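You operate a simulated robot arm through the tools that you are given. There is no shell and no other tool.

You run a simulated robot arm. Do the job below in one go: nothing can be reset, and whatever is moved stays where it is left.

TASK
Plug the wash sink, set the tap to warm and fill the sink to its line.
Fine: use the rubber plug; the water in the sink ends warm; the tap ends off.

The check looks at the end state, three seconds after you hand in, the way a careful person would. Anything else that was tipped, shoved, dropped, spilled or broken makes it a failure.

THE ROBOT
A 6-joint arm with a two-finger gripper, fixed in place. Base frame: the origin is at the foot of the arm, x ahead of it, y to its left, z up. Lengths are in mm, angles in degrees, forces in N, time in s.
Its first joint turns from -166.0 to 166.0 degrees. Payload 2.45 kg.
The TCP is the grasp point between the finger pads, 20 mm short of the fingertips. In the tool frame z runs along the fingers and y along their closing line. The gripper opens to 140 mm. The gripper's body begins 168 mm behind the TCP.
Orientation is told as [roll, pitch, yaw] about the base's x, y, z axes, in that order, counted from this pose: with the fingers straight down and closing along the base's y, the tool's x points along the base's -x, its y along +y and its z along -z.

THE INTERFACE
- The arm moves only by the tool servo_tool. Its argument "rows" is a list of rows, each an object (a shift or turn left out is 0, a gripper value left out holds the last) with "jaw": the finger opening in cm, from 0 to 14; "offset": the shift along the tool's x, y, z in cm, a list of three; "angular": the turn, a rotation vector about the tool's x, y, z in degrees, a list of three. In form: [{"jaw": jaw, "offset": [dx, dy, dz], "angular": [ax, ay, az]}, ...]. A call has 1 to 20 rows; each row shifts and turns the commanded pose from where the row before left it, along the tool's axes as they then stand. A row lasts 0.2 s, in which the tool goes at most 50 mm and 8.6 degrees; a call with a longer step from one row to the next is refused whole, and so is a gripper value outside its range. A pose out of reach is approached as far as the arm can. The call stops where the force on the tool passes 40 N (or 10 N more than at its start, if that is more) or the arm is blocked; 0.2 s more then pass. The fingers move at their own pace (about 45 mm/s each) and stop on an object; they squeeze with about 39 N. The grip force told is the motor's: it shows also when the fingers shut on nothing. Time passes only in rows, and 0.2 s behind the last, so rows that do not move let the fingers close. It gives the time, the measured TCP pose, the force on the tool (base axes), the opening and the grip force at its end, in the units of the frame above (readings bear some noise), with the torque about the TCP (base axes, N m) and any sound that the robot's microphone picked up.
- Cameras (640 x 400 px; columns grow to the right, rows downward): "scene" is fixed at [219.9, 649.4, 1642.4]; the picture's right is [-0.71, -0.70, 0.00], its down [-0.32, 0.32, -0.89] and it looks along [0.62, -0.64, -0.45] (base axes); focal length 347 px, centre (320, 200). "wrist" rides on the gripper at [78, 11, -209] in the tool frame; the picture's right is [-0.14, 0.99, 0.00], its down [-0.92, -0.13, -0.37] and it looks along [-0.36, -0.05, 0.93] (tool axes); focal length 280 px, centre (320, 200). There is no depth. A picture from a camera that has moved, and an enlarged one, comes with that camera's place and axes in the base frame and with its lens.
- snapshot(camera): a new picture of that camera. It takes no simulated time.
- inspect(camera, box): a new picture of the part [left, top, right, bottom] of that camera's present view, enlarged. It takes no simulated time.
- sign_off(): hands the job in; it is judged then, once.

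Places have to be worked out from the pictures, the camera data and where the tool is seen. Open the gripper and draw the arm clear of the work before you hand the job in, unless the task says otherwise.

The tools are called after "Call:" by a JSON object that holds its "fn" and its "kwargs". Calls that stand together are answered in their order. servo_tool: Moves the arm, as the interface text tells. Its arguments: {"type":"object","properties":{"rows":{"type":"array"}},"required":["rows"]} The other tools are called the same way: snapshot (camera) takes a picture; inspect (camera, box) takes an enlarged picture of a part of a camera's view; sign_off () hands the job in.

At the start:

```text
time_s: 0.0
eef_pos: [581.9, -392.0, 1251.0]
orientation: [0.0, 0.0, 0.0]
contact_force: [0.2, 0.3, 0.0]
moment: [0.0, 0.03, 0.02]
gripper_width: 139.9
finger_force: 0.1
```

scene: 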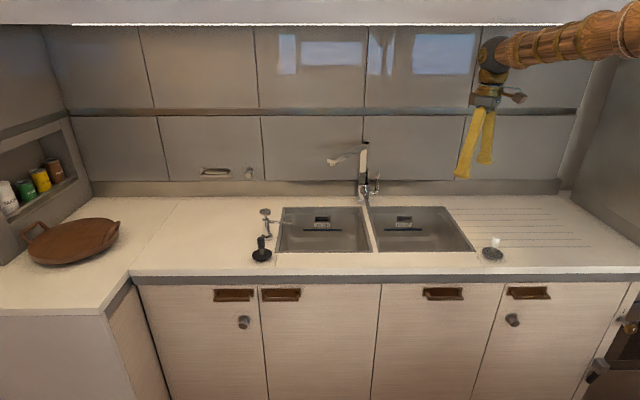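
wrist: 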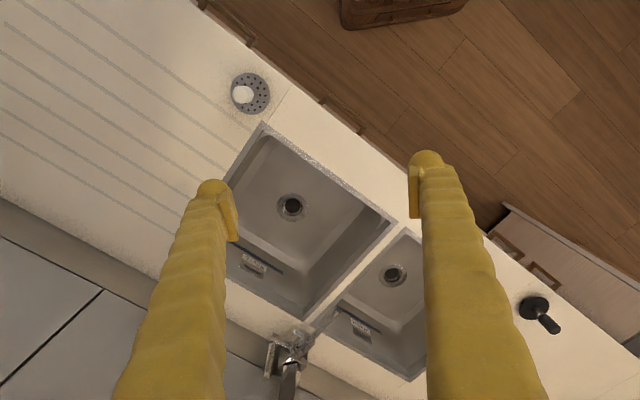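

The pictures show two basins, a tap between them, a black stopper on the left and a grey perforated strainer on the right. I'll look closer at each before moving.

Call:
{"fn": "inspect", "kwargs": {"camera": "scene", "box": [240, 130, 400, 270]}}

Call:
{"fn": "inspect", "kwargs": {"camera": "scene", "box": [360, 130, 520, 270]}}

Call:
{"fn": "inspect", "kwargs": {"camera": "scene", "box": [320, 130, 400, 210]}}

Call:
{"fn": "inspect", "kwargs": {"camera": "wrist", "box": [200, 100, 440, 400]}}

Call:
{"fn": "inspect", "kwargs": {"camera": "wrist", "box": [480, 240, 640, 360]}}

```text
2.86 times, centred on (320, 200) of scene
camera zoom: at [219.9, 649.4, 1642.4], right [-0.71, -0.7, 0.0], down [-0.32, 0.32, -0.89], along [0.62, -0.64, -0.45], focal length 992 px, centre (320, 200)
```

zoom: 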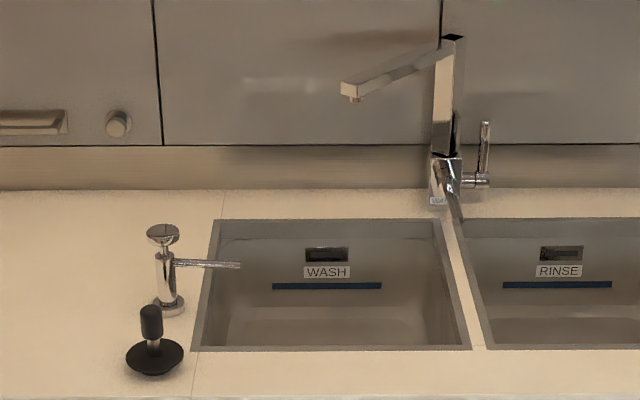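

```text
2.86 times, centred on (440, 200) of scene
camera zoom: at [219.9, 649.4, 1642.4], right [-0.71, -0.7, 0.0], down [-0.32, 0.32, -0.89], along [0.62, -0.64, -0.45], focal length 992 px, centre (-23, 200)
```

zoom: 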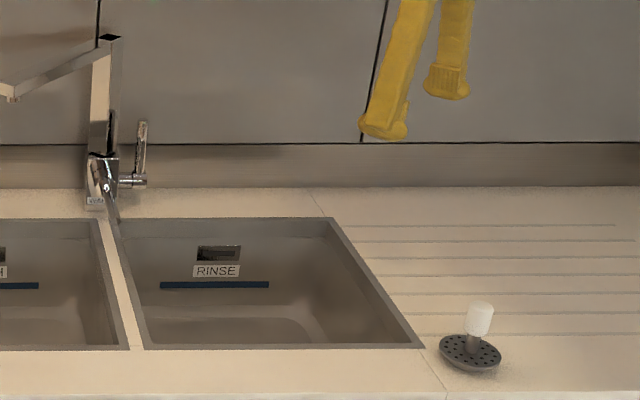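

```text
5.00 times, centred on (360, 170) of scene
camera zoom: at [219.9, 649.4, 1642.4], right [-0.71, -0.7, 0.0], down [-0.32, 0.32, -0.89], along [0.62, -0.64, -0.45], focal length 1736 px, centre (120, 350)
```

zoom: 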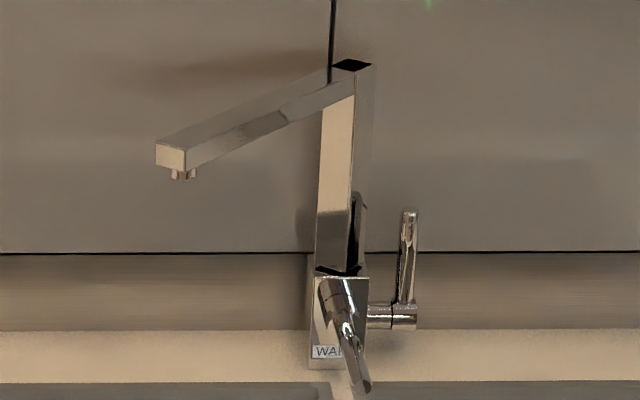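

```text
1.33 times, centred on (320, 250) of wrist
camera zoom: at [504.9, -382.2, 1458.4], right [0.14, 0.99, 0.0], down [0.92, -0.13, 0.37], along [0.36, -0.05, -0.93], focal length 374 px, centre (320, 133)
```

zoom: 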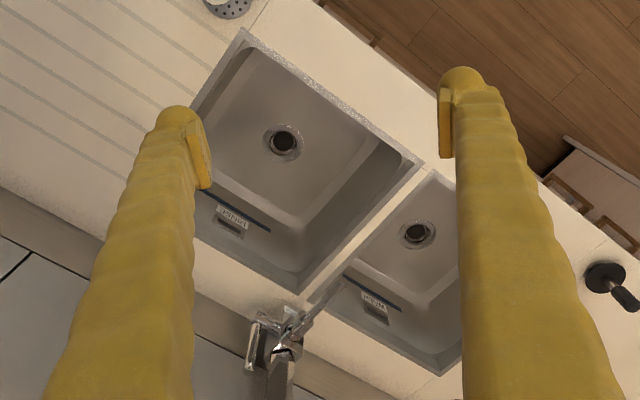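

```text
3.33 times, centred on (560, 300) of wrist
camera zoom: at [504.9, -382.2, 1458.4], right [0.14, 0.99, 0.0], down [0.92, -0.13, 0.37], along [0.36, -0.05, -0.93], focal length 935 px, centre (-480, -133)
```

zoom: 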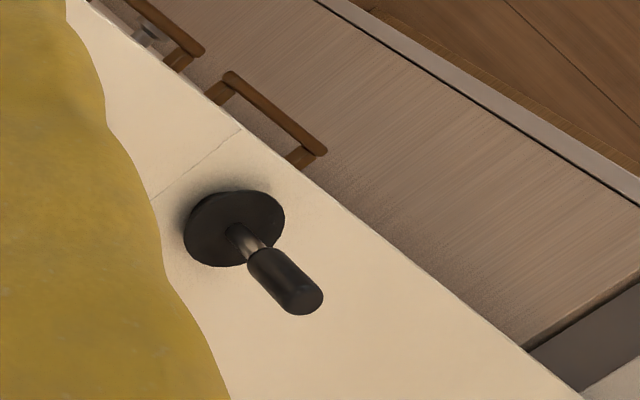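

The plug triangulates to about (1074, 69, 912), and the spout already seems to hang over the wash basin. I need a closer look at the tap levers and its label.

Call:
{"fn": "inspect", "kwargs": {"camera": "scene", "box": [350, 175, 382, 205]}}

Call:
{"fn": "inspect", "kwargs": {"camera": "wrist", "box": [240, 310, 340, 400]}}

Call:
{"fn": "inspect", "kwargs": {"camera": "scene", "box": [180, 150, 300, 225]}}

Call:
{"fn": "inspect", "kwargs": {"camera": "wrist", "box": [320, 250, 430, 390]}}

```text
13.33 times, centred on (366, 190) of scene
camera zoom: at [219.9, 649.4, 1642.4], right [-0.71, -0.7, 0.0], down [-0.32, 0.32, -0.89], along [0.62, -0.64, -0.45], focal length 4628 px, centre (-293, 333)
```

zoom: 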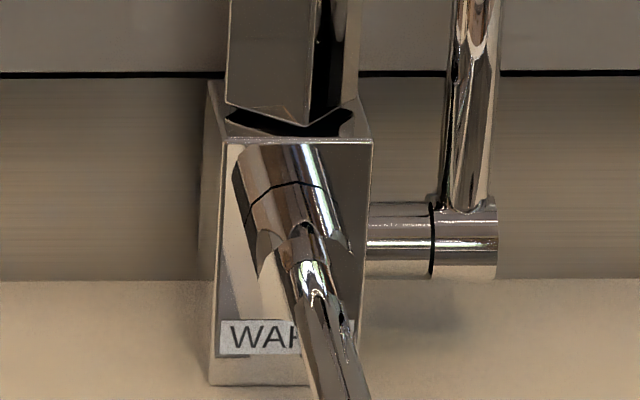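

```text
4.44 times, centred on (290, 355) of wrist
camera zoom: at [504.9, -382.2, 1458.4], right [0.14, 0.99, 0.0], down [0.92, -0.13, 0.37], along [0.36, -0.05, -0.93], focal length 1246 px, centre (453, -489)
```

zoom: 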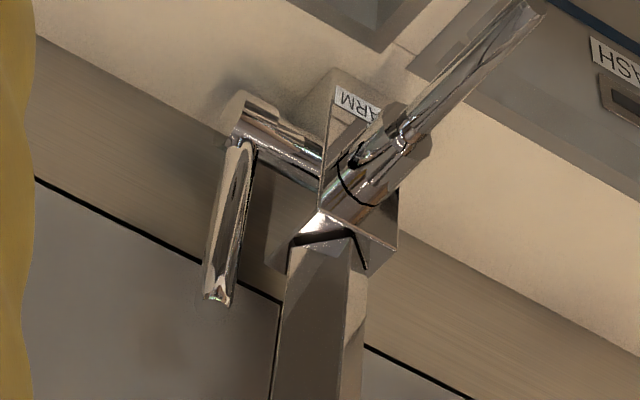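

```text
5.33 times, centred on (240, 188) of scene
camera zoom: at [219.9, 649.4, 1642.4], right [-0.71, -0.7, 0.0], down [-0.32, 0.32, -0.89], along [0.62, -0.64, -0.45], focal length 1851 px, centre (747, 267)
```

zoom: 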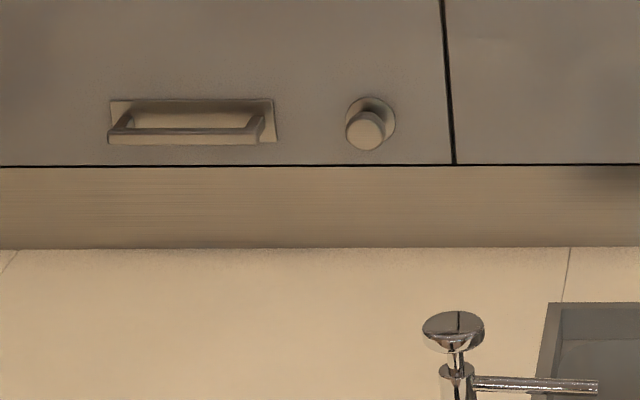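

```text
2.86 times, centred on (375, 320) of wrist
camera zoom: at [504.9, -382.2, 1458.4], right [0.14, 0.99, 0.0], down [0.92, -0.13, 0.37], along [0.36, -0.05, -0.93], focal length 801 px, centre (163, -143)
```

zoom: 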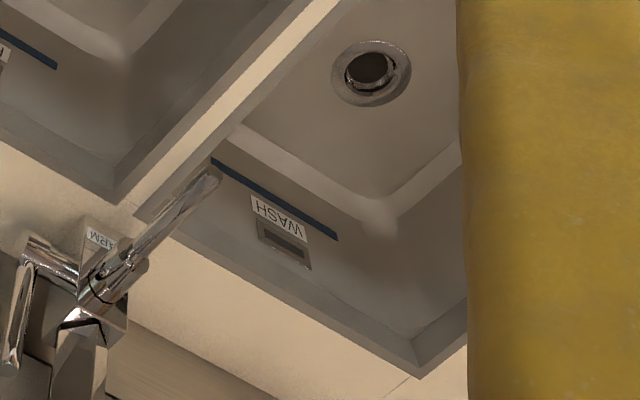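

The front lever covers a "WARM" label, and a second lever sits on the tap's side. I'll turn the tool to face the wall and check its axes before going over for a close look.

Call:
{"fn": "servo_tool", "kwargs": {"rows": [{"jaw": 14, "angular": [0, 0, 7.6]}, {"angular": [0, 0, 7.6]}, {"angular": [0, 0, 7.6]}, {"angular": [0, 0, 7.6]}, {"angular": [0, 0, 7.6]}, {"angular": [0, 0, 7.6]}, {"offset": [1, 4, 0]}, {"offset": [1, 4, 0]}, {"offset": [1, 4, 0]}, {"offset": [1, 4, 0]}, {"offset": [1, 4, 0]}, {"offset": [1, 4, 0]}, {"offset": [1, 4, 0]}]}}

```text
time_s: 2.8
eef_pos: [734.0, -148.5, 1250.3]
orientation: [0.0, 0.0, -45.6]
contact_force: [0.8, -0.1, 0.5]
moment: [0.0, 0.0, 0.0]
gripper_width: 139.9
finger_force: 0.0
```

The tool now faces the wall at u ≈ -421, v ≈ 619, as intended. I'll tilt it outward so the wrist camera can see the tap front.

Call:
{"fn": "servo_tool", "kwargs": {"rows": [{"angular": [0, -8, 0]}, {"angular": [0, -8, 0]}, {"angular": [0, -8, 0]}, {"angular": [0, -8, 0]}, {"angular": [0, -8, 0]}]}}

Call:
{"fn": "snapshot", "kwargs": {"camera": "wrist"}}

Call:
{"fn": "snapshot", "kwargs": {"camera": "scene"}}

```text
time_s: 4.0
eef_pos: [734.1, -147.4, 1250.7]
orientation: [0.1, -40.2, -45.5]
contact_force: [-0.5, 0.0, -0.1]
moment: [0.03, 0.01, 0.01]
gripper_width: 139.8
finger_force: 0.2
```

```text
taken
camera wrist: at [605.8, -0.7, 1359.1], right [0.78, 0.62, 0.09], down [0.24, -0.42, 0.87], along [0.58, -0.66, -0.48], focal length 280 px, centre (320, 200)
```

wrist: 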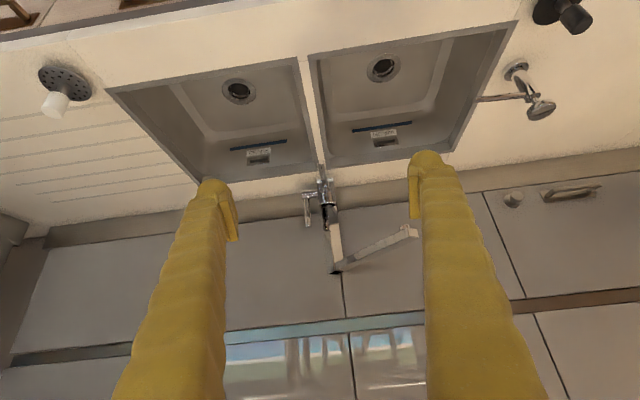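

```text
taken
```

scene: 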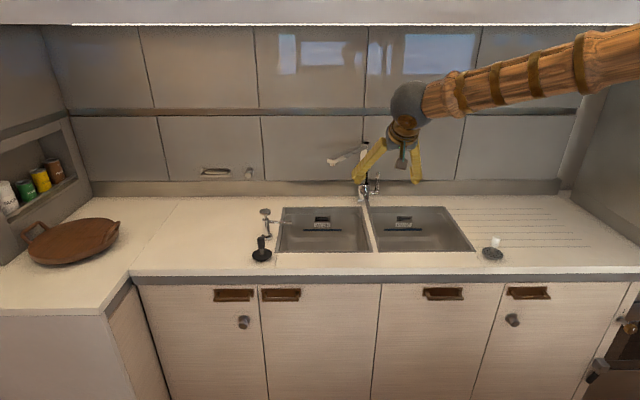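

The picture is upside down but shows both drains, the plug and the tap. I'll zoom in on the tap, the wash drain and the plug.

Call:
{"fn": "inspect", "kwargs": {"camera": "wrist", "box": [285, 165, 365, 285]}}

Call:
{"fn": "inspect", "kwargs": {"camera": "wrist", "box": [300, 20, 460, 170]}}

Call:
{"fn": "inspect", "kwargs": {"camera": "wrist", "box": [470, 0, 630, 130]}}

Call:
{"fn": "inspect", "kwargs": {"camera": "wrist", "box": [295, 172, 345, 212]}}

```text
3.33 times, centred on (325, 225) of wrist
camera zoom: at [605.8, -0.7, 1359.1], right [0.78, 0.62, 0.09], down [0.24, -0.42, 0.87], along [0.58, -0.66, -0.48], focal length 935 px, centre (303, 117)
```

zoom: 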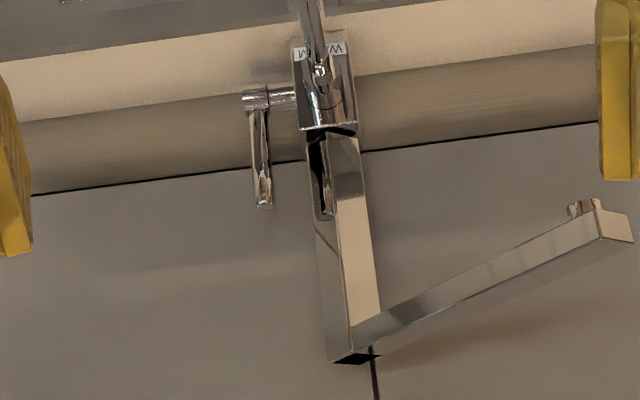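

```text
2.67 times, centred on (380, 95) of wrist
camera zoom: at [605.8, -0.7, 1359.1], right [0.78, 0.62, 0.09], down [0.24, -0.42, 0.87], along [0.58, -0.66, -0.48], focal length 748 px, centre (160, 480)
```

zoom: 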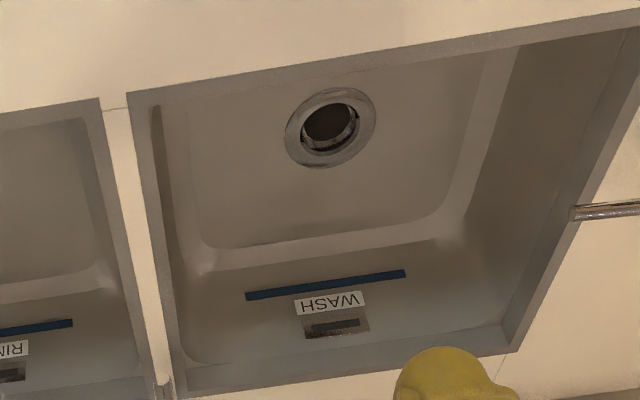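

```text
3.08 times, centred on (550, 65) of wrist
camera zoom: at [605.8, -0.7, 1359.1], right [0.78, 0.62, 0.09], down [0.24, -0.42, 0.87], along [0.58, -0.66, -0.48], focal length 863 px, centre (-388, 615)
```

zoom: 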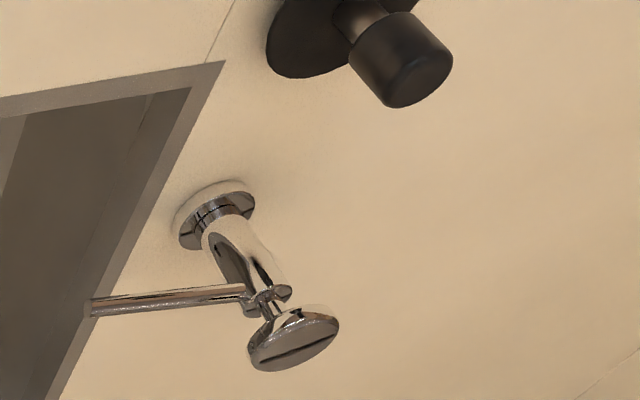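

```text
10.00 times, centred on (320, 192) of wrist
camera zoom: at [605.8, -0.7, 1359.1], right [0.78, 0.62, 0.09], down [0.24, -0.42, 0.87], along [0.58, -0.66, -0.48], focal length 2804 px, centre (320, 280)
```

zoom: 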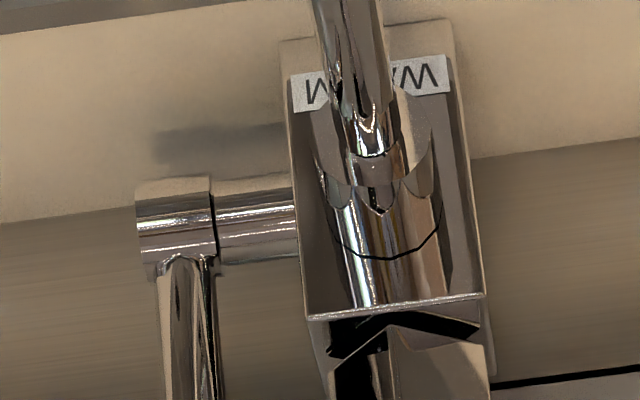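

The WARM label sits centred under the front lever and the spout outlet is at about (v 962, l 563, z 1152), over the wash basin. I'll go lower and to the right to look for other labels on the tap's right side.

Call:
{"fn": "servo_tool", "kwargs": {"rows": [{"offset": [-0.66, -2.1, 3.67]}, {"offset": [-0.66, -2.1, 3.67]}, {"offset": [-0.66, -2.1, 3.67]}, {"offset": [-0.66, -2.1, 3.67]}, {"offset": [-0.66, -2.1, 3.67]}, {"offset": [-0.66, -2.1, 3.67]}, {"offset": [-0.66, -2.1, 3.67]}, {"offset": [-0.66, -2.1, 3.67]}, {"angular": [-5.16, 0, -6.11]}, {"angular": [-5.16, 0, -6.11]}, {"angular": [-5.16, 0, -6.11]}, {"angular": [-5.16, 0, -6.11]}]}}

Call:
{"fn": "snapshot", "kwargs": {"camera": "wrist"}}

Call:
{"fn": "snapshot", "kwargs": {"camera": "scene"}}

```text
time_s: 6.6
eef_pos: [771.6, -428.5, 1058.2]
orientation: [5.3, -39.6, -21.9]
contact_force: [0.8, 0.1, 0.1]
moment: [-0.11, 0.12, 0.07]
gripper_width: 139.8
finger_force: 0.0
```

```text
taken
camera wrist: at [590.6, -364.4, 1169.4], right [0.41, 0.9, 0.16], down [0.39, -0.33, 0.86], along [0.82, -0.29, -0.48], focal length 280 px, centre (320, 200)
```

wrist: 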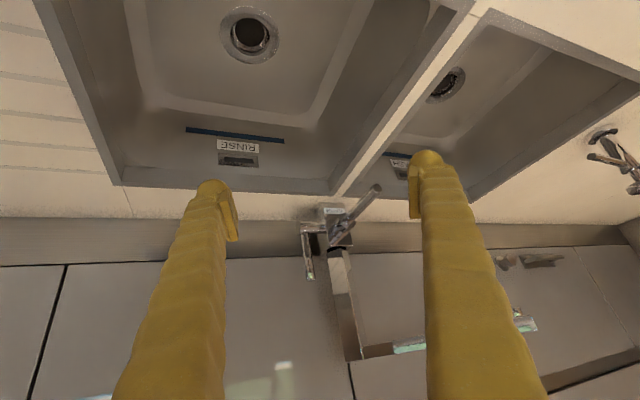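

```text
taken
```

scene: 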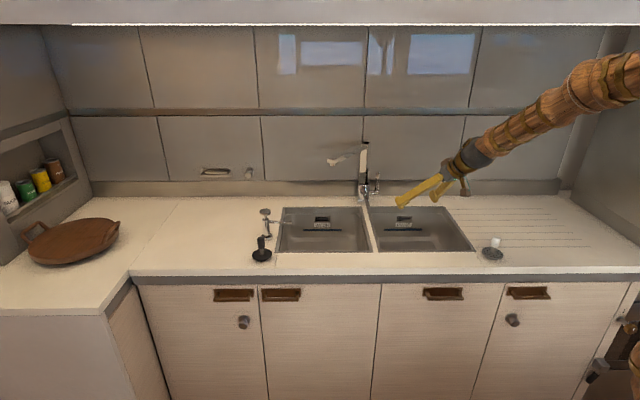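

The tool turned less than commanded (yaw -21.9 with 5° of roll), so it may be lagging or at a joint limit. I'll wait one row to see, and zoom in on the tap meanwhile.

Call:
{"fn": "servo_tool", "kwargs": {"rows": [{"offset": [0, 0, 0]}, {"offset": [0, 0, 0]}]}}

Call:
{"fn": "inspect", "kwargs": {"camera": "wrist", "box": [285, 175, 405, 285]}}

Call:
{"fn": "inspect", "kwargs": {"camera": "wrist", "box": [295, 180, 355, 225]}}

```text
time_s: 7.2
eef_pos: [773.9, -429.3, 1059.6]
orientation: [0.1, -39.9, -13.7]
contact_force: [-0.6, -0.4, 0.2]
moment: [-0.03, 0.0, -0.02]
gripper_width: 140.1
finger_force: 0.0
```

```text
3.64 times, centred on (345, 230) of wrist
camera zoom: at [587.9, -372.1, 1168.2], right [0.34, 0.94, 0.09], down [0.42, -0.24, 0.87], along [0.84, -0.25, -0.48], focal length 1020 px, centre (229, 91)
```

zoom: 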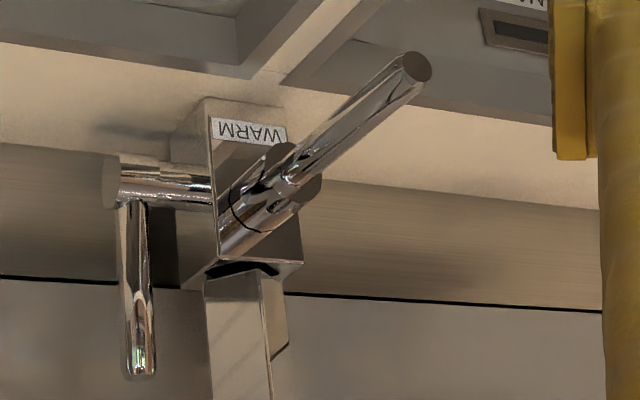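

```text
8.89 times, centred on (325, 202) of wrist
camera zoom: at [587.9, -372.1, 1168.2], right [0.34, 0.94, 0.09], down [0.42, -0.24, 0.87], along [0.84, -0.25, -0.48], focal length 2492 px, centre (276, 178)
```

zoom: 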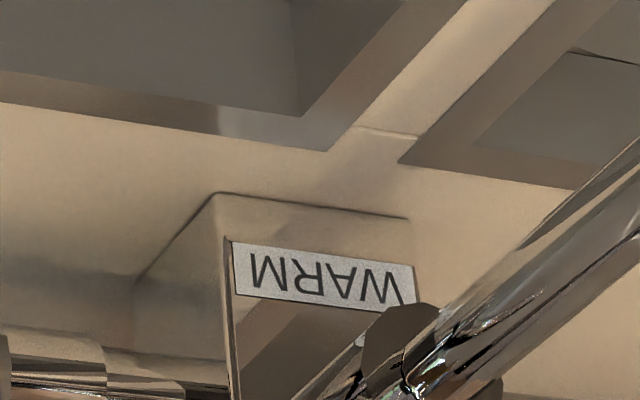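

The arm had only been lagging and has now settled. The front rod runs level along -v, with its tip at (972, -404, 960). I'll zoom further on both lever hubs for marks and hinges.

Call:
{"fn": "inspect", "kwargs": {"camera": "wrist", "box": [320, 195, 350, 215]}}

Call:
{"fn": "inspect", "kwargs": {"camera": "wrist", "box": [298, 195, 332, 220]}}

Call:
{"fn": "inspect", "kwargs": {"camera": "scene", "box": [355, 185, 371, 196]}}

Call:
{"fn": "inspect", "kwargs": {"camera": "scene", "box": [326, 140, 372, 170]}}

```text
16.00 times, centred on (335, 205) of wrist
camera zoom: at [587.9, -372.1, 1168.2], right [0.34, 0.94, 0.09], down [0.42, -0.24, 0.87], along [0.84, -0.25, -0.48], focal length 4486 px, centre (80, 120)
```

zoom: 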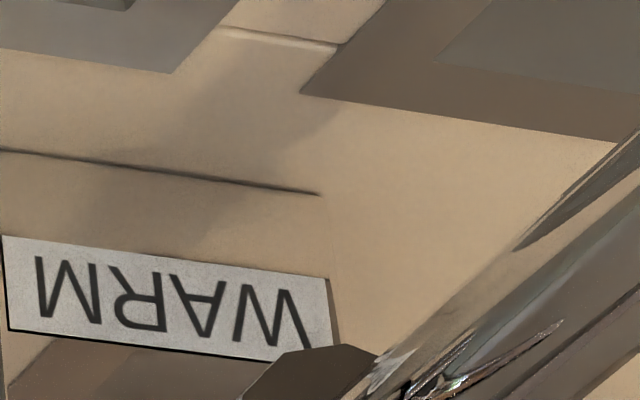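

```text
16.00 times, centred on (315, 208) of wrist
camera zoom: at [587.9, -372.1, 1168.2], right [0.34, 0.94, 0.09], down [0.42, -0.24, 0.87], along [0.84, -0.25, -0.48], focal length 4486 px, centre (400, 80)
```

zoom: 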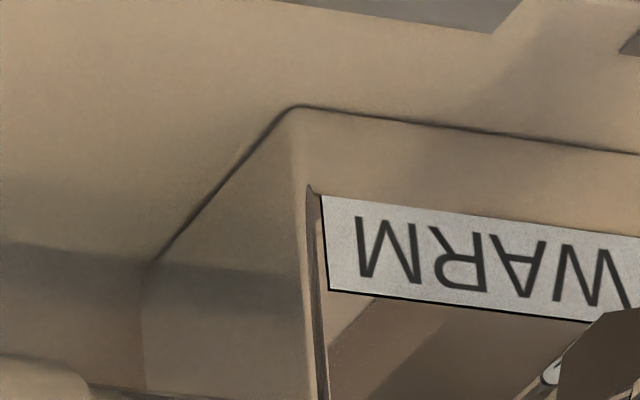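

```text
16.00 times, centred on (363, 190) of scene
camera zoom: at [219.9, 649.4, 1642.4], right [-0.71, -0.7, 0.0], down [-0.32, 0.32, -0.89], along [0.62, -0.64, -0.45], focal length 5554 px, centre (-368, 352)
```

zoom: 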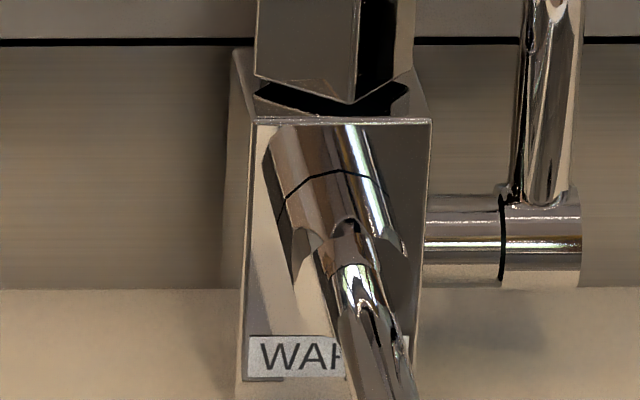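

```text
13.33 times, centred on (349, 155) of scene
camera zoom: at [219.9, 649.4, 1642.4], right [-0.71, -0.7, 0.0], down [-0.32, 0.32, -0.89], along [0.62, -0.64, -0.45], focal length 4628 px, centre (-67, 800)
```

zoom: 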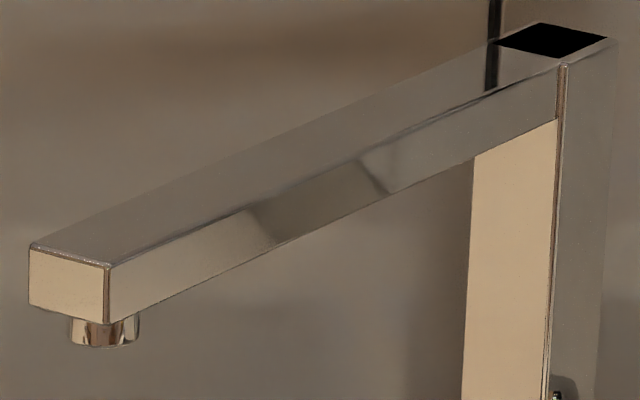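

The spout column swivels and already points into the wash basin, so it stays as it is. To find out what the front lever does while the sink is unplugged, I'll line the tool up behind the lever at l ≈ 411.

Call:
{"fn": "servo_tool", "kwargs": {"rows": [{"angular": [5.16, 0, 6.11]}, {"angular": [5.16, 0, 6.11]}, {"angular": [5.16, 0, 6.11]}, {"angular": [5.16, 0, 6.11]}, {"angular": [0, -5, 0]}, {"offset": [0, 4, 0]}, {"offset": [0, 4, 0]}, {"offset": [0, 4, 0]}, {"offset": [0, 4, 0]}, {"offset": [0, 0, 0]}, {"offset": [0, 0, 0]}]}}

Call:
{"fn": "snapshot", "kwargs": {"camera": "wrist"}}

Call:
{"fn": "snapshot", "kwargs": {"camera": "scene"}}

```text
time_s: 9.6
eef_pos: [886.8, -316.4, 1059.1]
orientation: [0.0, -45.0, -45.6]
contact_force: [0.1, -0.5, -0.6]
moment: [0.01, 0.01, -0.02]
gripper_width: 140.2
finger_force: 0.1
```

```text
taken
camera wrist: at [755.0, -163.8, 1149.7], right [0.78, 0.62, 0.1], down [0.18, -0.37, 0.91], along [0.6, -0.69, -0.4], focal length 280 px, centre (320, 200)
```

wrist: 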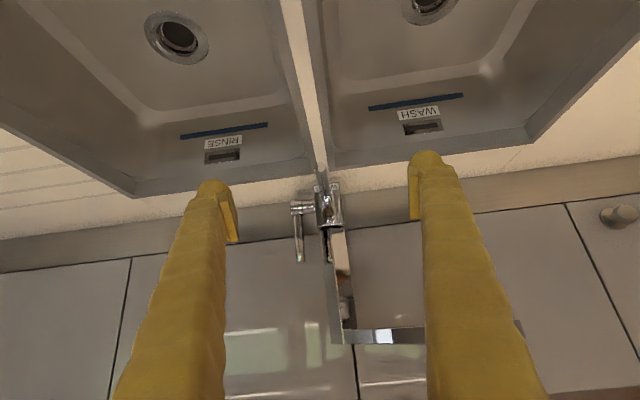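

```text
taken
```

scene: 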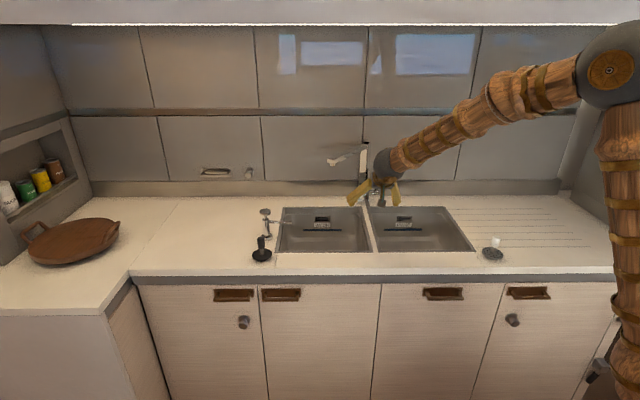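

The TCP is at v 847, l 412, in line with the lever. A zoom will check the alignment of the rod and the side lever.

Call:
{"fn": "inspect", "kwargs": {"camera": "wrist", "box": [280, 160, 360, 210]}}

Call:
{"fn": "inspect", "kwargs": {"camera": "wrist", "box": [280, 180, 380, 270]}}

```text
8.00 times, centred on (320, 185) of wrist
camera zoom: at [755.0, -163.8, 1149.7], right [0.78, 0.62, 0.1], down [0.18, -0.37, 0.91], along [0.6, -0.69, -0.4], focal length 2243 px, centre (320, 320)
```

zoom: 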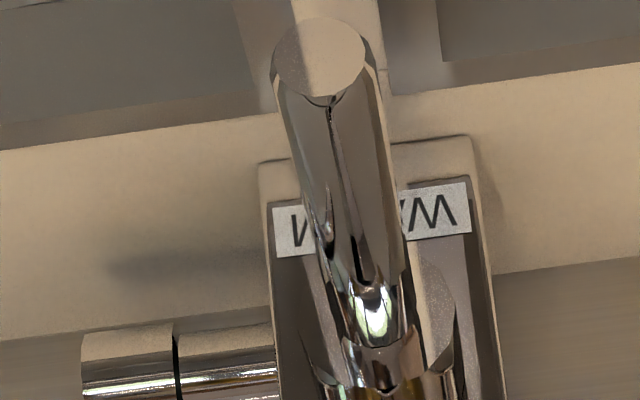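

```text
4.44 times, centred on (330, 225) of wrist
camera zoom: at [755.0, -163.8, 1149.7], right [0.78, 0.62, 0.1], down [0.18, -0.37, 0.91], along [0.6, -0.69, -0.4], focal length 1246 px, centre (276, 89)
```

zoom: 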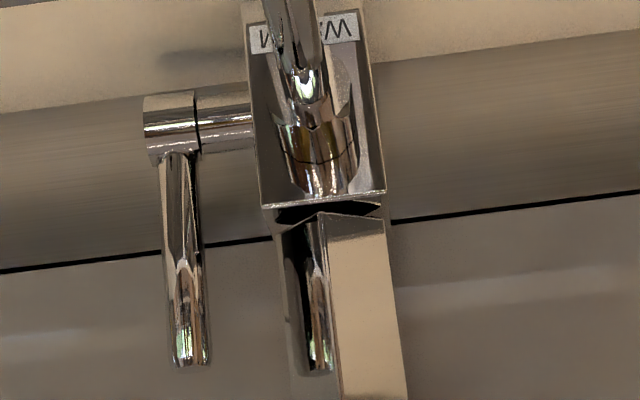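

The front rod slopes about 11° down from its root at (v 1055, z 979) to its tip at (v 969, z 961) and is centred on the body. I'll straddle it with open fingers and narrow the gap partway.

Call:
{"fn": "servo_tool", "kwargs": {"rows": [{"offset": [-0.4, 0, 2.05]}, {"offset": [-0.4, 0, 2.05]}, {"offset": [-0.4, 0, 2.05]}, {"offset": [-0.4, 0, 2.05]}, {"offset": [-0.4, 0, 2.05]}, {"offset": [-0.4, 0, 2.05]}, {"offset": [-0.4, 0, 2.05]}, {"offset": [-0.4, 0, 2.0]}, {"jaw": 4.5}, {"jaw": 4.5}, {"jaw": 4.5}, {"jaw": 4.5}, {"jaw": 4.5}, {"jaw": 4.5}]}}

Call:
{"fn": "snapshot", "kwargs": {"camera": "wrist"}}

Call:
{"fn": "inspect", "kwargs": {"camera": "scene", "box": [320, 130, 420, 220]}}

```text
time_s: 12.6
eef_pos: [984.0, -415.8, 966.1]
orientation: [0.0, -45.0, -45.4]
contact_force: [-0.1, 0.5, -0.1]
moment: [0.0, 0.0, -0.01]
gripper_width: 44.9
finger_force: 0.0
```

```text
taken
camera wrist: at [850.8, -262.4, 1058.0], right [0.78, 0.62, 0.1], down [0.18, -0.37, 0.91], along [0.6, -0.69, -0.4], focal length 280 px, centre (320, 200)
```

wrist: 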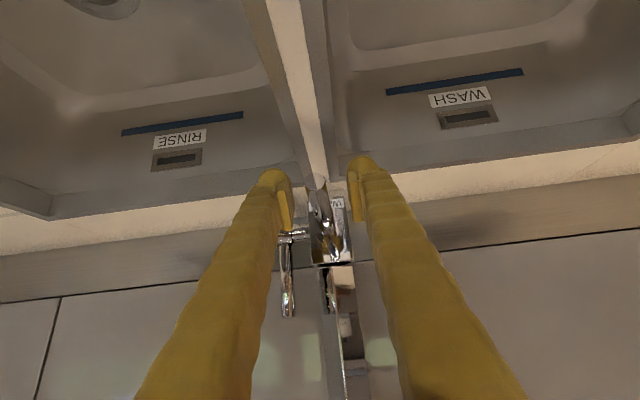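

```text
4.44 times, centred on (370, 175) of scene
camera zoom: at [219.9, 649.4, 1642.4], right [-0.71, -0.7, 0.0], down [-0.32, 0.32, -0.89], along [0.62, -0.64, -0.45], focal length 1543 px, centre (98, 311)
```

zoom: 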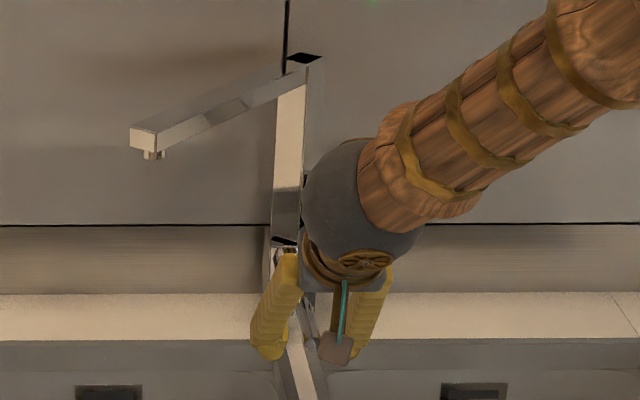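

Radial reach is fine here. I'll zoom to see whether the rod is centred between the fingers.

Call:
{"fn": "inspect", "kwargs": {"camera": "wrist", "box": [260, 150, 380, 230]}}

```text
5.00 times, centred on (320, 190) of wrist
camera zoom: at [850.8, -262.4, 1058.0], right [0.78, 0.62, 0.1], down [0.18, -0.37, 0.91], along [0.6, -0.69, -0.4], focal length 1402 px, centre (320, 250)
```

zoom: 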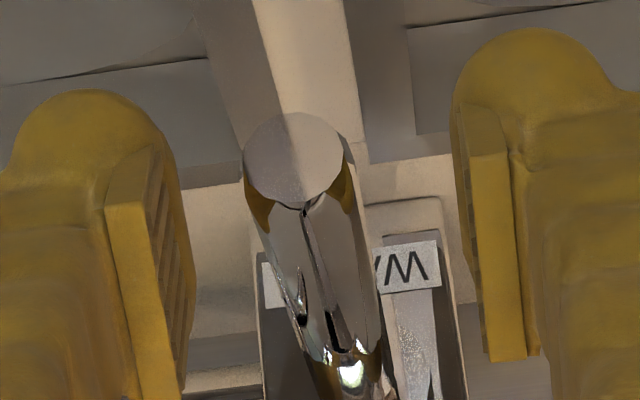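

The rod's l is 411.4–412 against the TCP's 412.2, so it is centred well within a millimetre. I'll close gently on it.

Call:
{"fn": "servo_tool", "kwargs": {"rows": [{"jaw": 1.5}, {"jaw": 1.5}, {"jaw": 1.5}, {"jaw": 1.2}, {"jaw": 1.2}]}}

Call:
{"fn": "inspect", "kwargs": {"camera": "wrist", "box": [260, 150, 380, 230]}}

```text
time_s: 13.8
eef_pos: [983.6, -415.1, 966.4]
orientation: [0.0, -45.0, -45.6]
contact_force: [-11.8, -11.6, -0.2]
moment: [-0.04, 0.07, -0.14]
gripper_width: 23.0
finger_force: 8.1
```

```text
5.00 times, centred on (320, 190) of wrist
camera zoom: at [850.6, -262.8, 1058.0], right [0.78, 0.62, 0.1], down [0.18, -0.37, 0.91], along [0.6, -0.69, -0.4], focal length 1402 px, centre (320, 250)
```

zoom: 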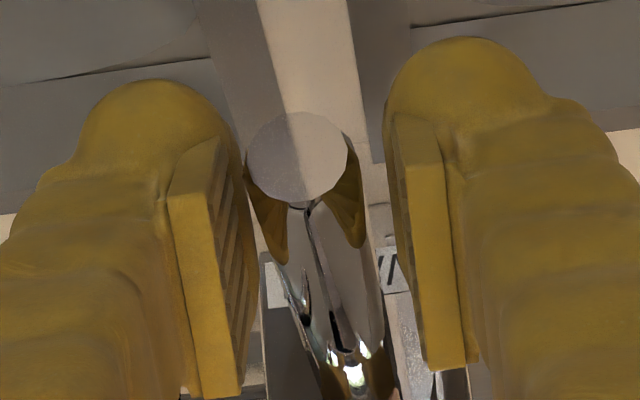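

The right finger meets the rod first at 23 mm opening, with about 16 N sideways, and the lever hardly moves sideways. I'll shift 3.5 mm to the right to centre, then close.

Call:
{"fn": "servo_tool", "kwargs": {"rows": [{"jaw": 2.6, "offset": [0, -0.2, 0]}, {"jaw": 2.6, "offset": [0, -0.15, 0]}, {"jaw": 2.6}, {"jaw": 1.9}, {"jaw": 1.6}, {"jaw": 1.4}, {"jaw": 1.4}]}}

Call:
{"fn": "inspect", "kwargs": {"camera": "wrist", "box": [260, 150, 380, 230]}}

```text
time_s: 15.4
eef_pos: [981.7, -416.8, 966.0]
orientation: [0.0, -45.0, -45.6]
contact_force: [9.4, 8.8, -0.5]
moment: [0.04, -0.08, 0.19]
gripper_width: 22.7
finger_force: 6.5
```

```text
5.00 times, centred on (320, 190) of wrist
camera zoom: at [848.9, -264.4, 1058.0], right [0.78, 0.62, 0.1], down [0.18, -0.37, 0.91], along [0.6, -0.69, -0.4], focal length 1402 px, centre (320, 250)
```

zoom: 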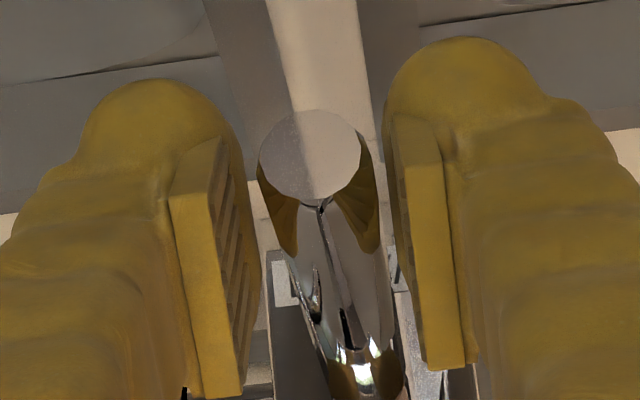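

Now the left finger touches first, so the rod is effectively 20 mm wide and centred at l ≈ 410.6. I'll shift back 1.2 mm and close fully.

Call:
{"fn": "servo_tool", "kwargs": {"rows": [{"jaw": 2.6, "offset": [0, 0.12, 0]}, {"jaw": 2.6}, {"jaw": 2.0}, {"jaw": 1.5}, {"jaw": 1.0}, {"jaw": 1.0}]}}

Call:
{"fn": "inspect", "kwargs": {"camera": "wrist", "box": [260, 150, 380, 230]}}

```text
time_s: 16.8
eef_pos: [982.2, -417.2, 966.4]
orientation: [0.0, -45.0, -45.6]
contact_force: [5.4, 3.1, -1.7]
moment: [0.1, 0.06, 0.09]
gripper_width: 20.5
finger_force: 45.1
```

```text
5.00 times, centred on (320, 190) of wrist
camera zoom: at [849.6, -263.8, 1057.7], right [0.78, 0.62, 0.1], down [0.18, -0.37, 0.91], along [0.6, -0.69, -0.4], focal length 1402 px, centre (320, 250)
```

zoom: 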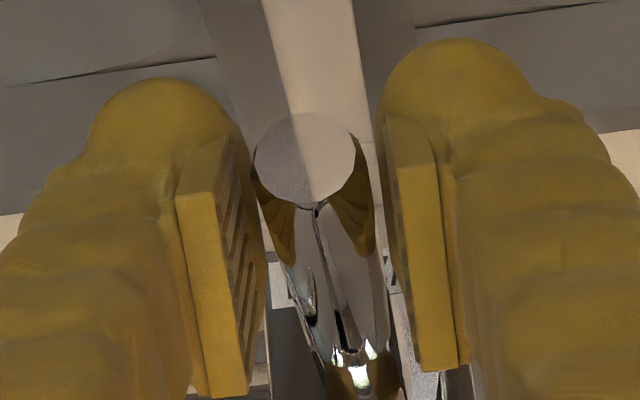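

The rod is gripped firmly (45 N, opening 20.5 mm). I'll lift 6 mm in small steps and watch the force and sound.

Call:
{"fn": "servo_tool", "kwargs": {"rows": [{"offset": [-0.21, 0, -0.21]}, {"offset": [-0.21, 0, -0.21]}, {"offset": [0, 0, 0]}]}}

Call:
{"fn": "snapshot", "kwargs": {"camera": "scene"}}

```text
time_s: 17.6
eef_pos: [983.1, -417.2, 971.7]
orientation: [0.0, -45.0, -45.6]
contact_force: [3.2, 5.2, -11.1]
moment: [1.02, 0.94, 0.03]
gripper_width: 20.5
finger_force: 45.3
```

```text
taken
```

scene: 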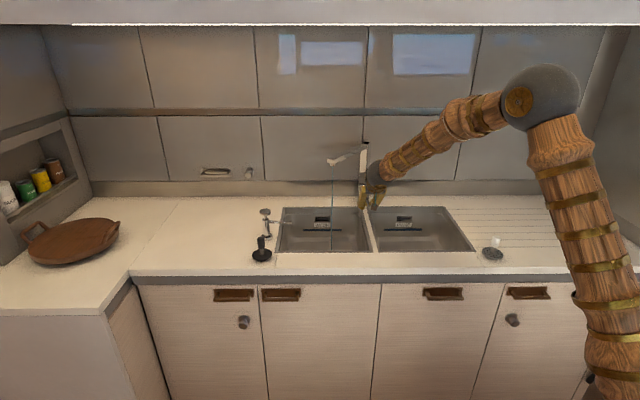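

The rod lifted 5 mm with 11 N. I think I see a thin stream under the spout, so I'll zoom in on it.

Call:
{"fn": "inspect", "kwargs": {"camera": "scene", "box": [280, 140, 390, 260]}}

Call:
{"fn": "inspect", "kwargs": {"camera": "scene", "box": [315, 150, 350, 190]}}

Call:
{"fn": "snapshot", "kwargs": {"camera": "wrist"}}

```text
3.33 times, centred on (335, 200) of scene
camera zoom: at [219.9, 649.4, 1642.4], right [-0.71, -0.7, 0.0], down [-0.32, 0.32, -0.89], along [0.62, -0.64, -0.45], focal length 1157 px, centre (270, 200)
```

zoom: 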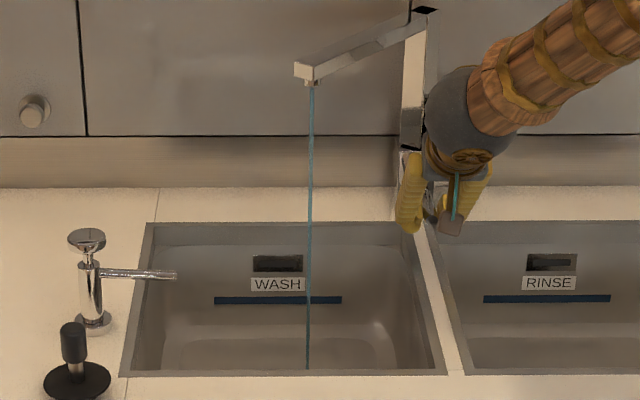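

```text
10.00 times, centred on (332, 170) of scene
camera zoom: at [219.9, 649.4, 1642.4], right [-0.71, -0.7, 0.0], down [-0.32, 0.32, -0.89], along [0.62, -0.64, -0.45], focal length 3471 px, centre (195, 500)
```

zoom: 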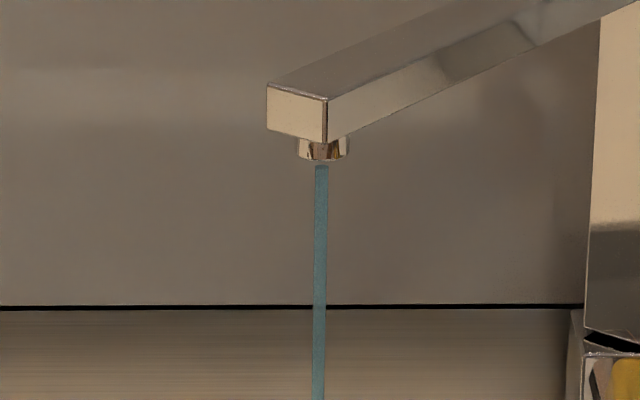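

```text
taken
camera wrist: at [849.7, -263.7, 1063.4], right [0.78, 0.62, 0.1], down [0.18, -0.37, 0.91], along [0.6, -0.69, -0.4], focal length 280 px, centre (320, 200)
```

wrist: 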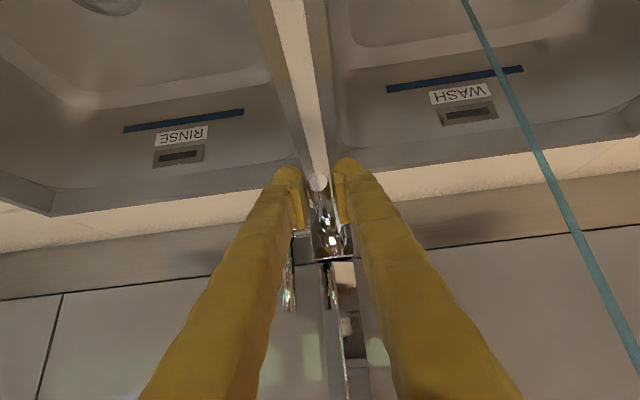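

The front lever is the flow: lifting it started a thin bluish stream into the wash basin. So the side lever must set the temperature. I'll leave the trickle running, as the drain is open, release the rod and back off.

Call:
{"fn": "servo_tool", "kwargs": {"rows": [{"jaw": 5}, {"jaw": 5}, {"jaw": 5}, {"offset": [0, 0, -3]}, {"offset": [0, 0, -4]}, {"offset": [0, 0, -4]}, {"offset": [0, 0, -4]}, {"offset": [0, 0, 0]}]}}

Call:
{"fn": "inspect", "kwargs": {"camera": "scene", "box": [280, 140, 390, 260]}}

Call:
{"fn": "inspect", "kwargs": {"camera": "wrist", "box": [260, 160, 380, 280]}}

```text
time_s: 19.4
eef_pos: [909.2, -340.9, 1078.9]
orientation: [-0.1, -45.0, -45.6]
contact_force: [-0.1, -0.3, 0.8]
moment: [0.05, -0.03, 0.02]
gripper_width: 50.0
finger_force: 0.1
```

```text
3.33 times, centred on (335, 200) of scene
camera zoom: at [219.9, 649.4, 1642.4], right [-0.71, -0.7, 0.0], down [-0.32, 0.32, -0.89], along [0.62, -0.64, -0.45], focal length 1157 px, centre (270, 200)
```

zoom: 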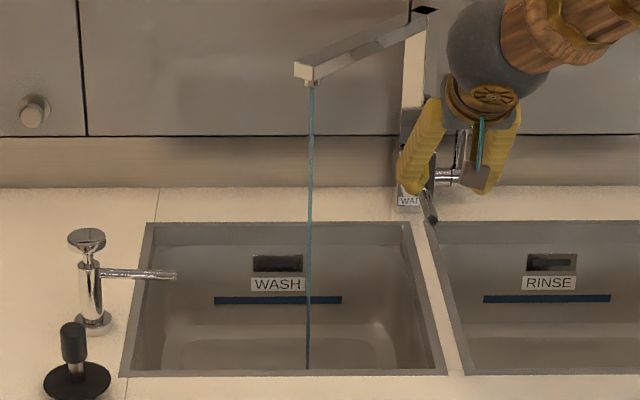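

```text
3.33 times, centred on (320, 220) of wrist
camera zoom: at [775.8, -188.8, 1169.9], right [0.78, 0.62, 0.1], down [0.18, -0.37, 0.91], along [0.6, -0.69, -0.4], focal length 935 px, centre (320, 133)
```

zoom: 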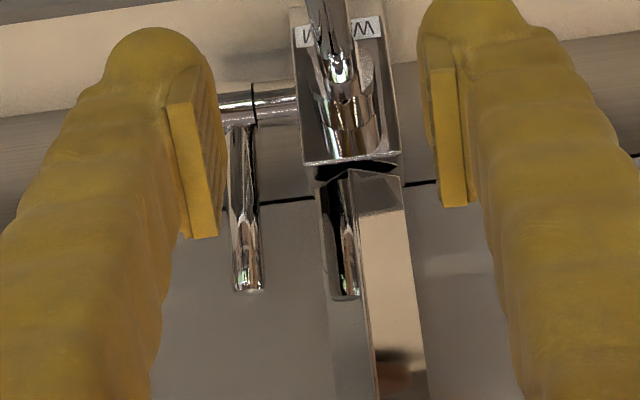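

The trickle continues steadily. Next I'll tilt to 60° and move right to face the side lever rod at l ≈ 355.

Call:
{"fn": "servo_tool", "kwargs": {"rows": [{"angular": [0, -7.5, 0]}, {"angular": [0, -7.5, 0]}, {"offset": [0, -2, 0]}, {"offset": [0, -2, 0]}, {"offset": [0, -1.6, 0]}, {"offset": [0, 0, 0]}, {"offset": [0, 0, 0]}]}}

Call:
{"fn": "snapshot", "kwargs": {"camera": "wrist"}}

Call:
{"fn": "inspect", "kwargs": {"camera": "wrist", "box": [260, 150, 380, 250]}}

```text
time_s: 21.0
eef_pos: [868.9, -381.3, 1077.9]
orientation: [0.0, -59.9, -45.6]
contact_force: [0.0, 0.1, -0.1]
moment: [0.01, -0.01, -0.01]
gripper_width: 49.6
finger_force: 0.1
```

```text
taken
camera wrist: at [723.7, -215.7, 1114.2], right [0.76, 0.64, 0.12], down [0.01, -0.19, 0.98], along [0.65, -0.74, -0.15], focal length 280 px, centre (320, 200)
```

wrist: 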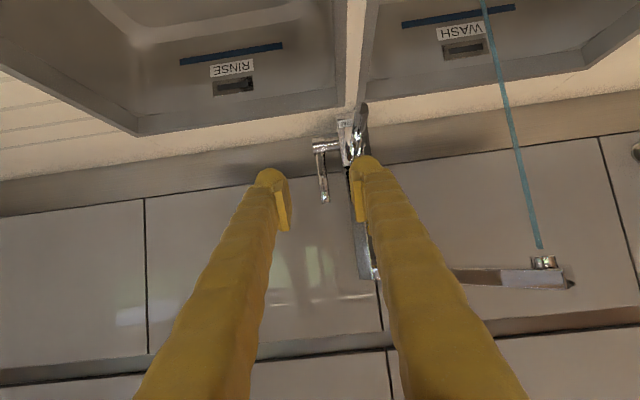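

```text
4.00 times, centred on (320, 200) of wrist
camera zoom: at [723.7, -215.7, 1114.2], right [0.76, 0.64, 0.12], down [0.01, -0.19, 0.98], along [0.65, -0.74, -0.15], focal length 1122 px, centre (320, 200)
```

zoom: 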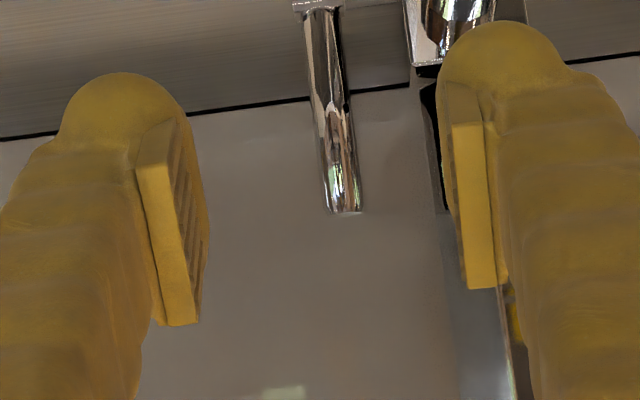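

The side rod stands at l ≈ 352–353, z 963–1050. The tap column corner at l ≈ 394 leaves little room for the left finger. I'll narrow the opening, bias the tool to the right, move partway in and check again.

Call:
{"fn": "servo_tool", "kwargs": {"rows": [{"jaw": 4.0, "offset": [-1.185, -0.217, 3.25]}, {"offset": [-1.185, -0.217, 3.25]}, {"offset": [-1.185, -0.217, 3.25]}, {"offset": [-1.185, -0.217, 3.25]}, {"offset": [-1.185, -0.217, 3.25]}, {"offset": [-1.185, -0.217, 3.25]}, {"offset": [0, 0, 0]}, {"offset": [0, 0, 0]}]}}

Call:
{"fn": "snapshot", "kwargs": {"camera": "wrist"}}

Call:
{"fn": "inspect", "kwargs": {"camera": "wrist", "box": [260, 100, 400, 230]}}

Call:
{"fn": "inspect", "kwargs": {"camera": "scene", "box": [320, 130, 420, 220]}}

```text
time_s: 22.8
eef_pos: [1003.6, -537.2, 1042.5]
orientation: [0.0, -60.0, -45.5]
contact_force: [-0.6, 0.4, 0.2]
moment: [0.02, 0.02, -0.06]
gripper_width: 40.0
finger_force: 0.1
```

```text
taken
camera wrist: at [857.5, -371.6, 1078.2], right [0.76, 0.64, 0.12], down [0.01, -0.19, 0.98], along [0.65, -0.74, -0.15], focal length 280 px, centre (320, 200)
```

wrist: 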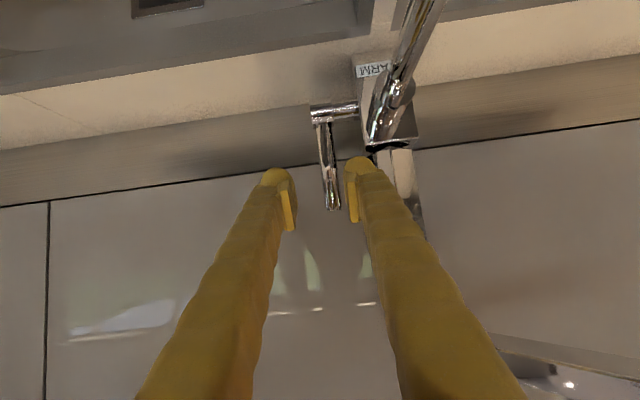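

```text
3.08 times, centred on (330, 165) of wrist
camera zoom: at [857.5, -371.6, 1078.2], right [0.76, 0.64, 0.12], down [0.01, -0.19, 0.98], along [0.65, -0.74, -0.15], focal length 863 px, centre (289, 308)
```

zoom: 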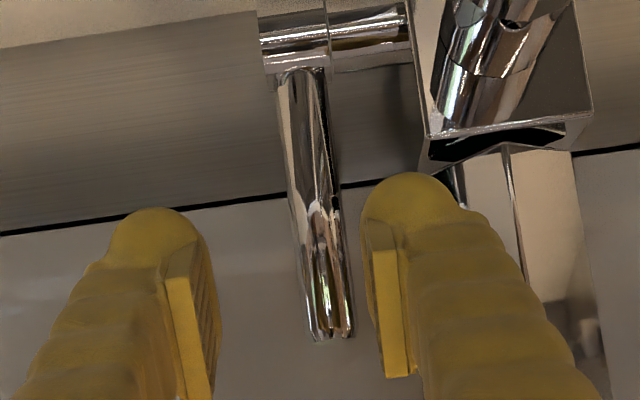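

```text
4.44 times, centred on (370, 175) of scene
camera zoom: at [219.9, 649.4, 1642.4], right [-0.71, -0.7, 0.0], down [-0.32, 0.32, -0.89], along [0.62, -0.64, -0.45], focal length 1543 px, centre (98, 311)
```

zoom: 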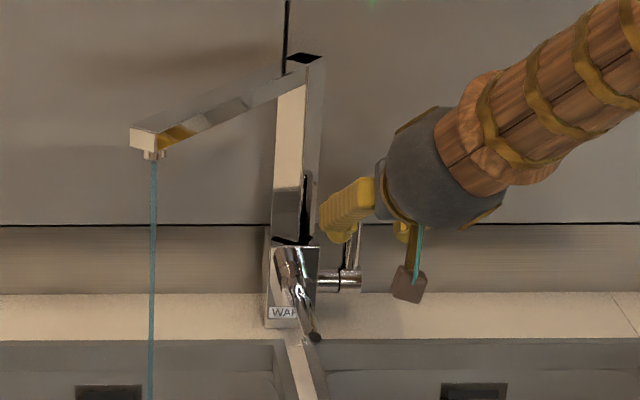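

The rod is at l ≈ 351 and the left finger sits between it and the column with a few millimetres each side. I'll go the last 36 mm in small steps.

Call:
{"fn": "servo_tool", "kwargs": {"rows": [{"offset": [-0.31, 0, 0.86]}, {"offset": [-0.31, 0, 0.86]}, {"offset": [-0.31, 0, 0.86]}, {"offset": [-0.31, 0, 0.86]}, {"offset": [0, 0, 0]}]}}

Call:
{"fn": "inspect", "kwargs": {"camera": "wrist", "box": [250, 100, 410, 230]}}

Call:
{"fn": "inspect", "kwargs": {"camera": "scene", "box": [350, 160, 400, 210]}}

```text
time_s: 24.0
eef_pos: [1027.6, -562.7, 1036.4]
orientation: [-0.1, -60.0, -45.6]
contact_force: [-0.2, -0.1, 0.3]
moment: [-0.02, -0.02, -0.01]
gripper_width: 40.1
finger_force: 0.0
```

```text
3.08 times, centred on (330, 165) of wrist
camera zoom: at [882.3, -396.8, 1072.3], right [0.76, 0.64, 0.12], down [0.01, -0.19, 0.98], along [0.65, -0.74, -0.15], focal length 863 px, centre (289, 308)
```

zoom: 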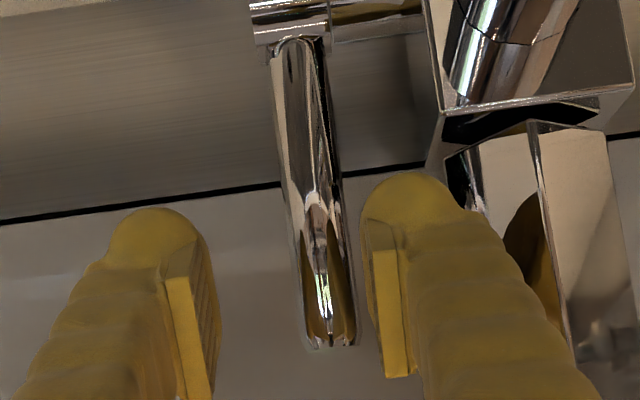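

```text
8.00 times, centred on (375, 185) of scene
camera zoom: at [219.9, 649.4, 1642.4], right [-0.71, -0.7, 0.0], down [-0.32, 0.32, -0.89], along [0.62, -0.64, -0.45], focal length 2777 px, centre (-120, 320)
```

zoom: 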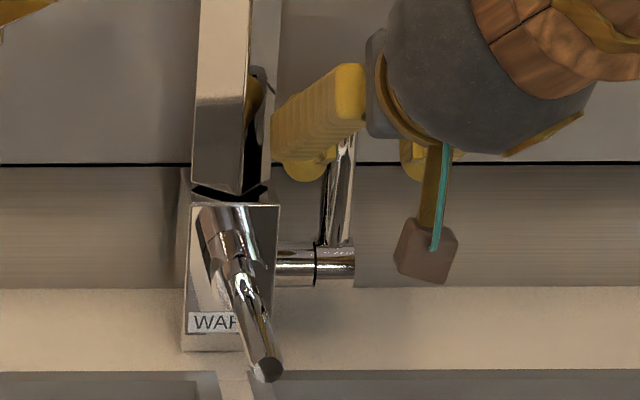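

There is no contact yet and the rod lies just inside the left finger. I'll close while sliding left so the left finger stays put and the right one comes to the rod.

Call:
{"fn": "servo_tool", "kwargs": {"rows": [{"jaw": 3.6, "offset": [0, 0.2, 0]}, {"jaw": 3.2, "offset": [0, 0.2, 0]}, {"jaw": 2.8, "offset": [0, 0.2, 0]}, {"jaw": 2.4, "offset": [0, 0.2, 0]}, {"jaw": 2.1, "offset": [0, 0.15, 0]}, {"offset": [0, 0, 0]}]}}

Call:
{"fn": "inspect", "kwargs": {"camera": "wrist", "box": [250, 100, 410, 230]}}

```text
time_s: 25.4
eef_pos: [1033.9, -554.9, 1035.9]
orientation: [0.1, -60.0, -45.6]
contact_force: [0.0, 0.3, 0.2]
moment: [0.02, 0.0, 0.0]
gripper_width: 21.1
finger_force: 0.0
```

```text
3.08 times, centred on (330, 165) of wrist
camera zoom: at [888.8, -389.7, 1072.1], right [0.76, 0.64, 0.12], down [0.01, -0.19, 0.98], along [0.65, -0.74, -0.15], focal length 863 px, centre (289, 308)
```

zoom: 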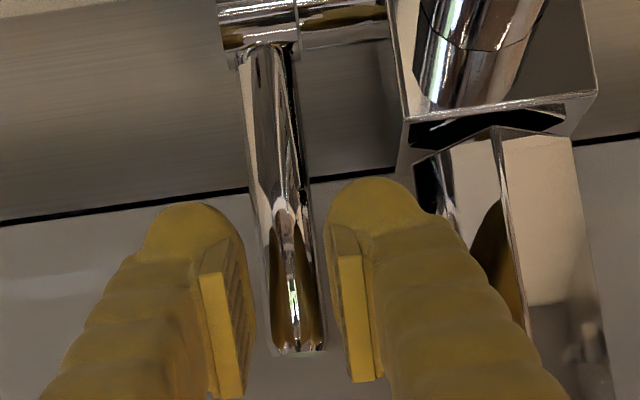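

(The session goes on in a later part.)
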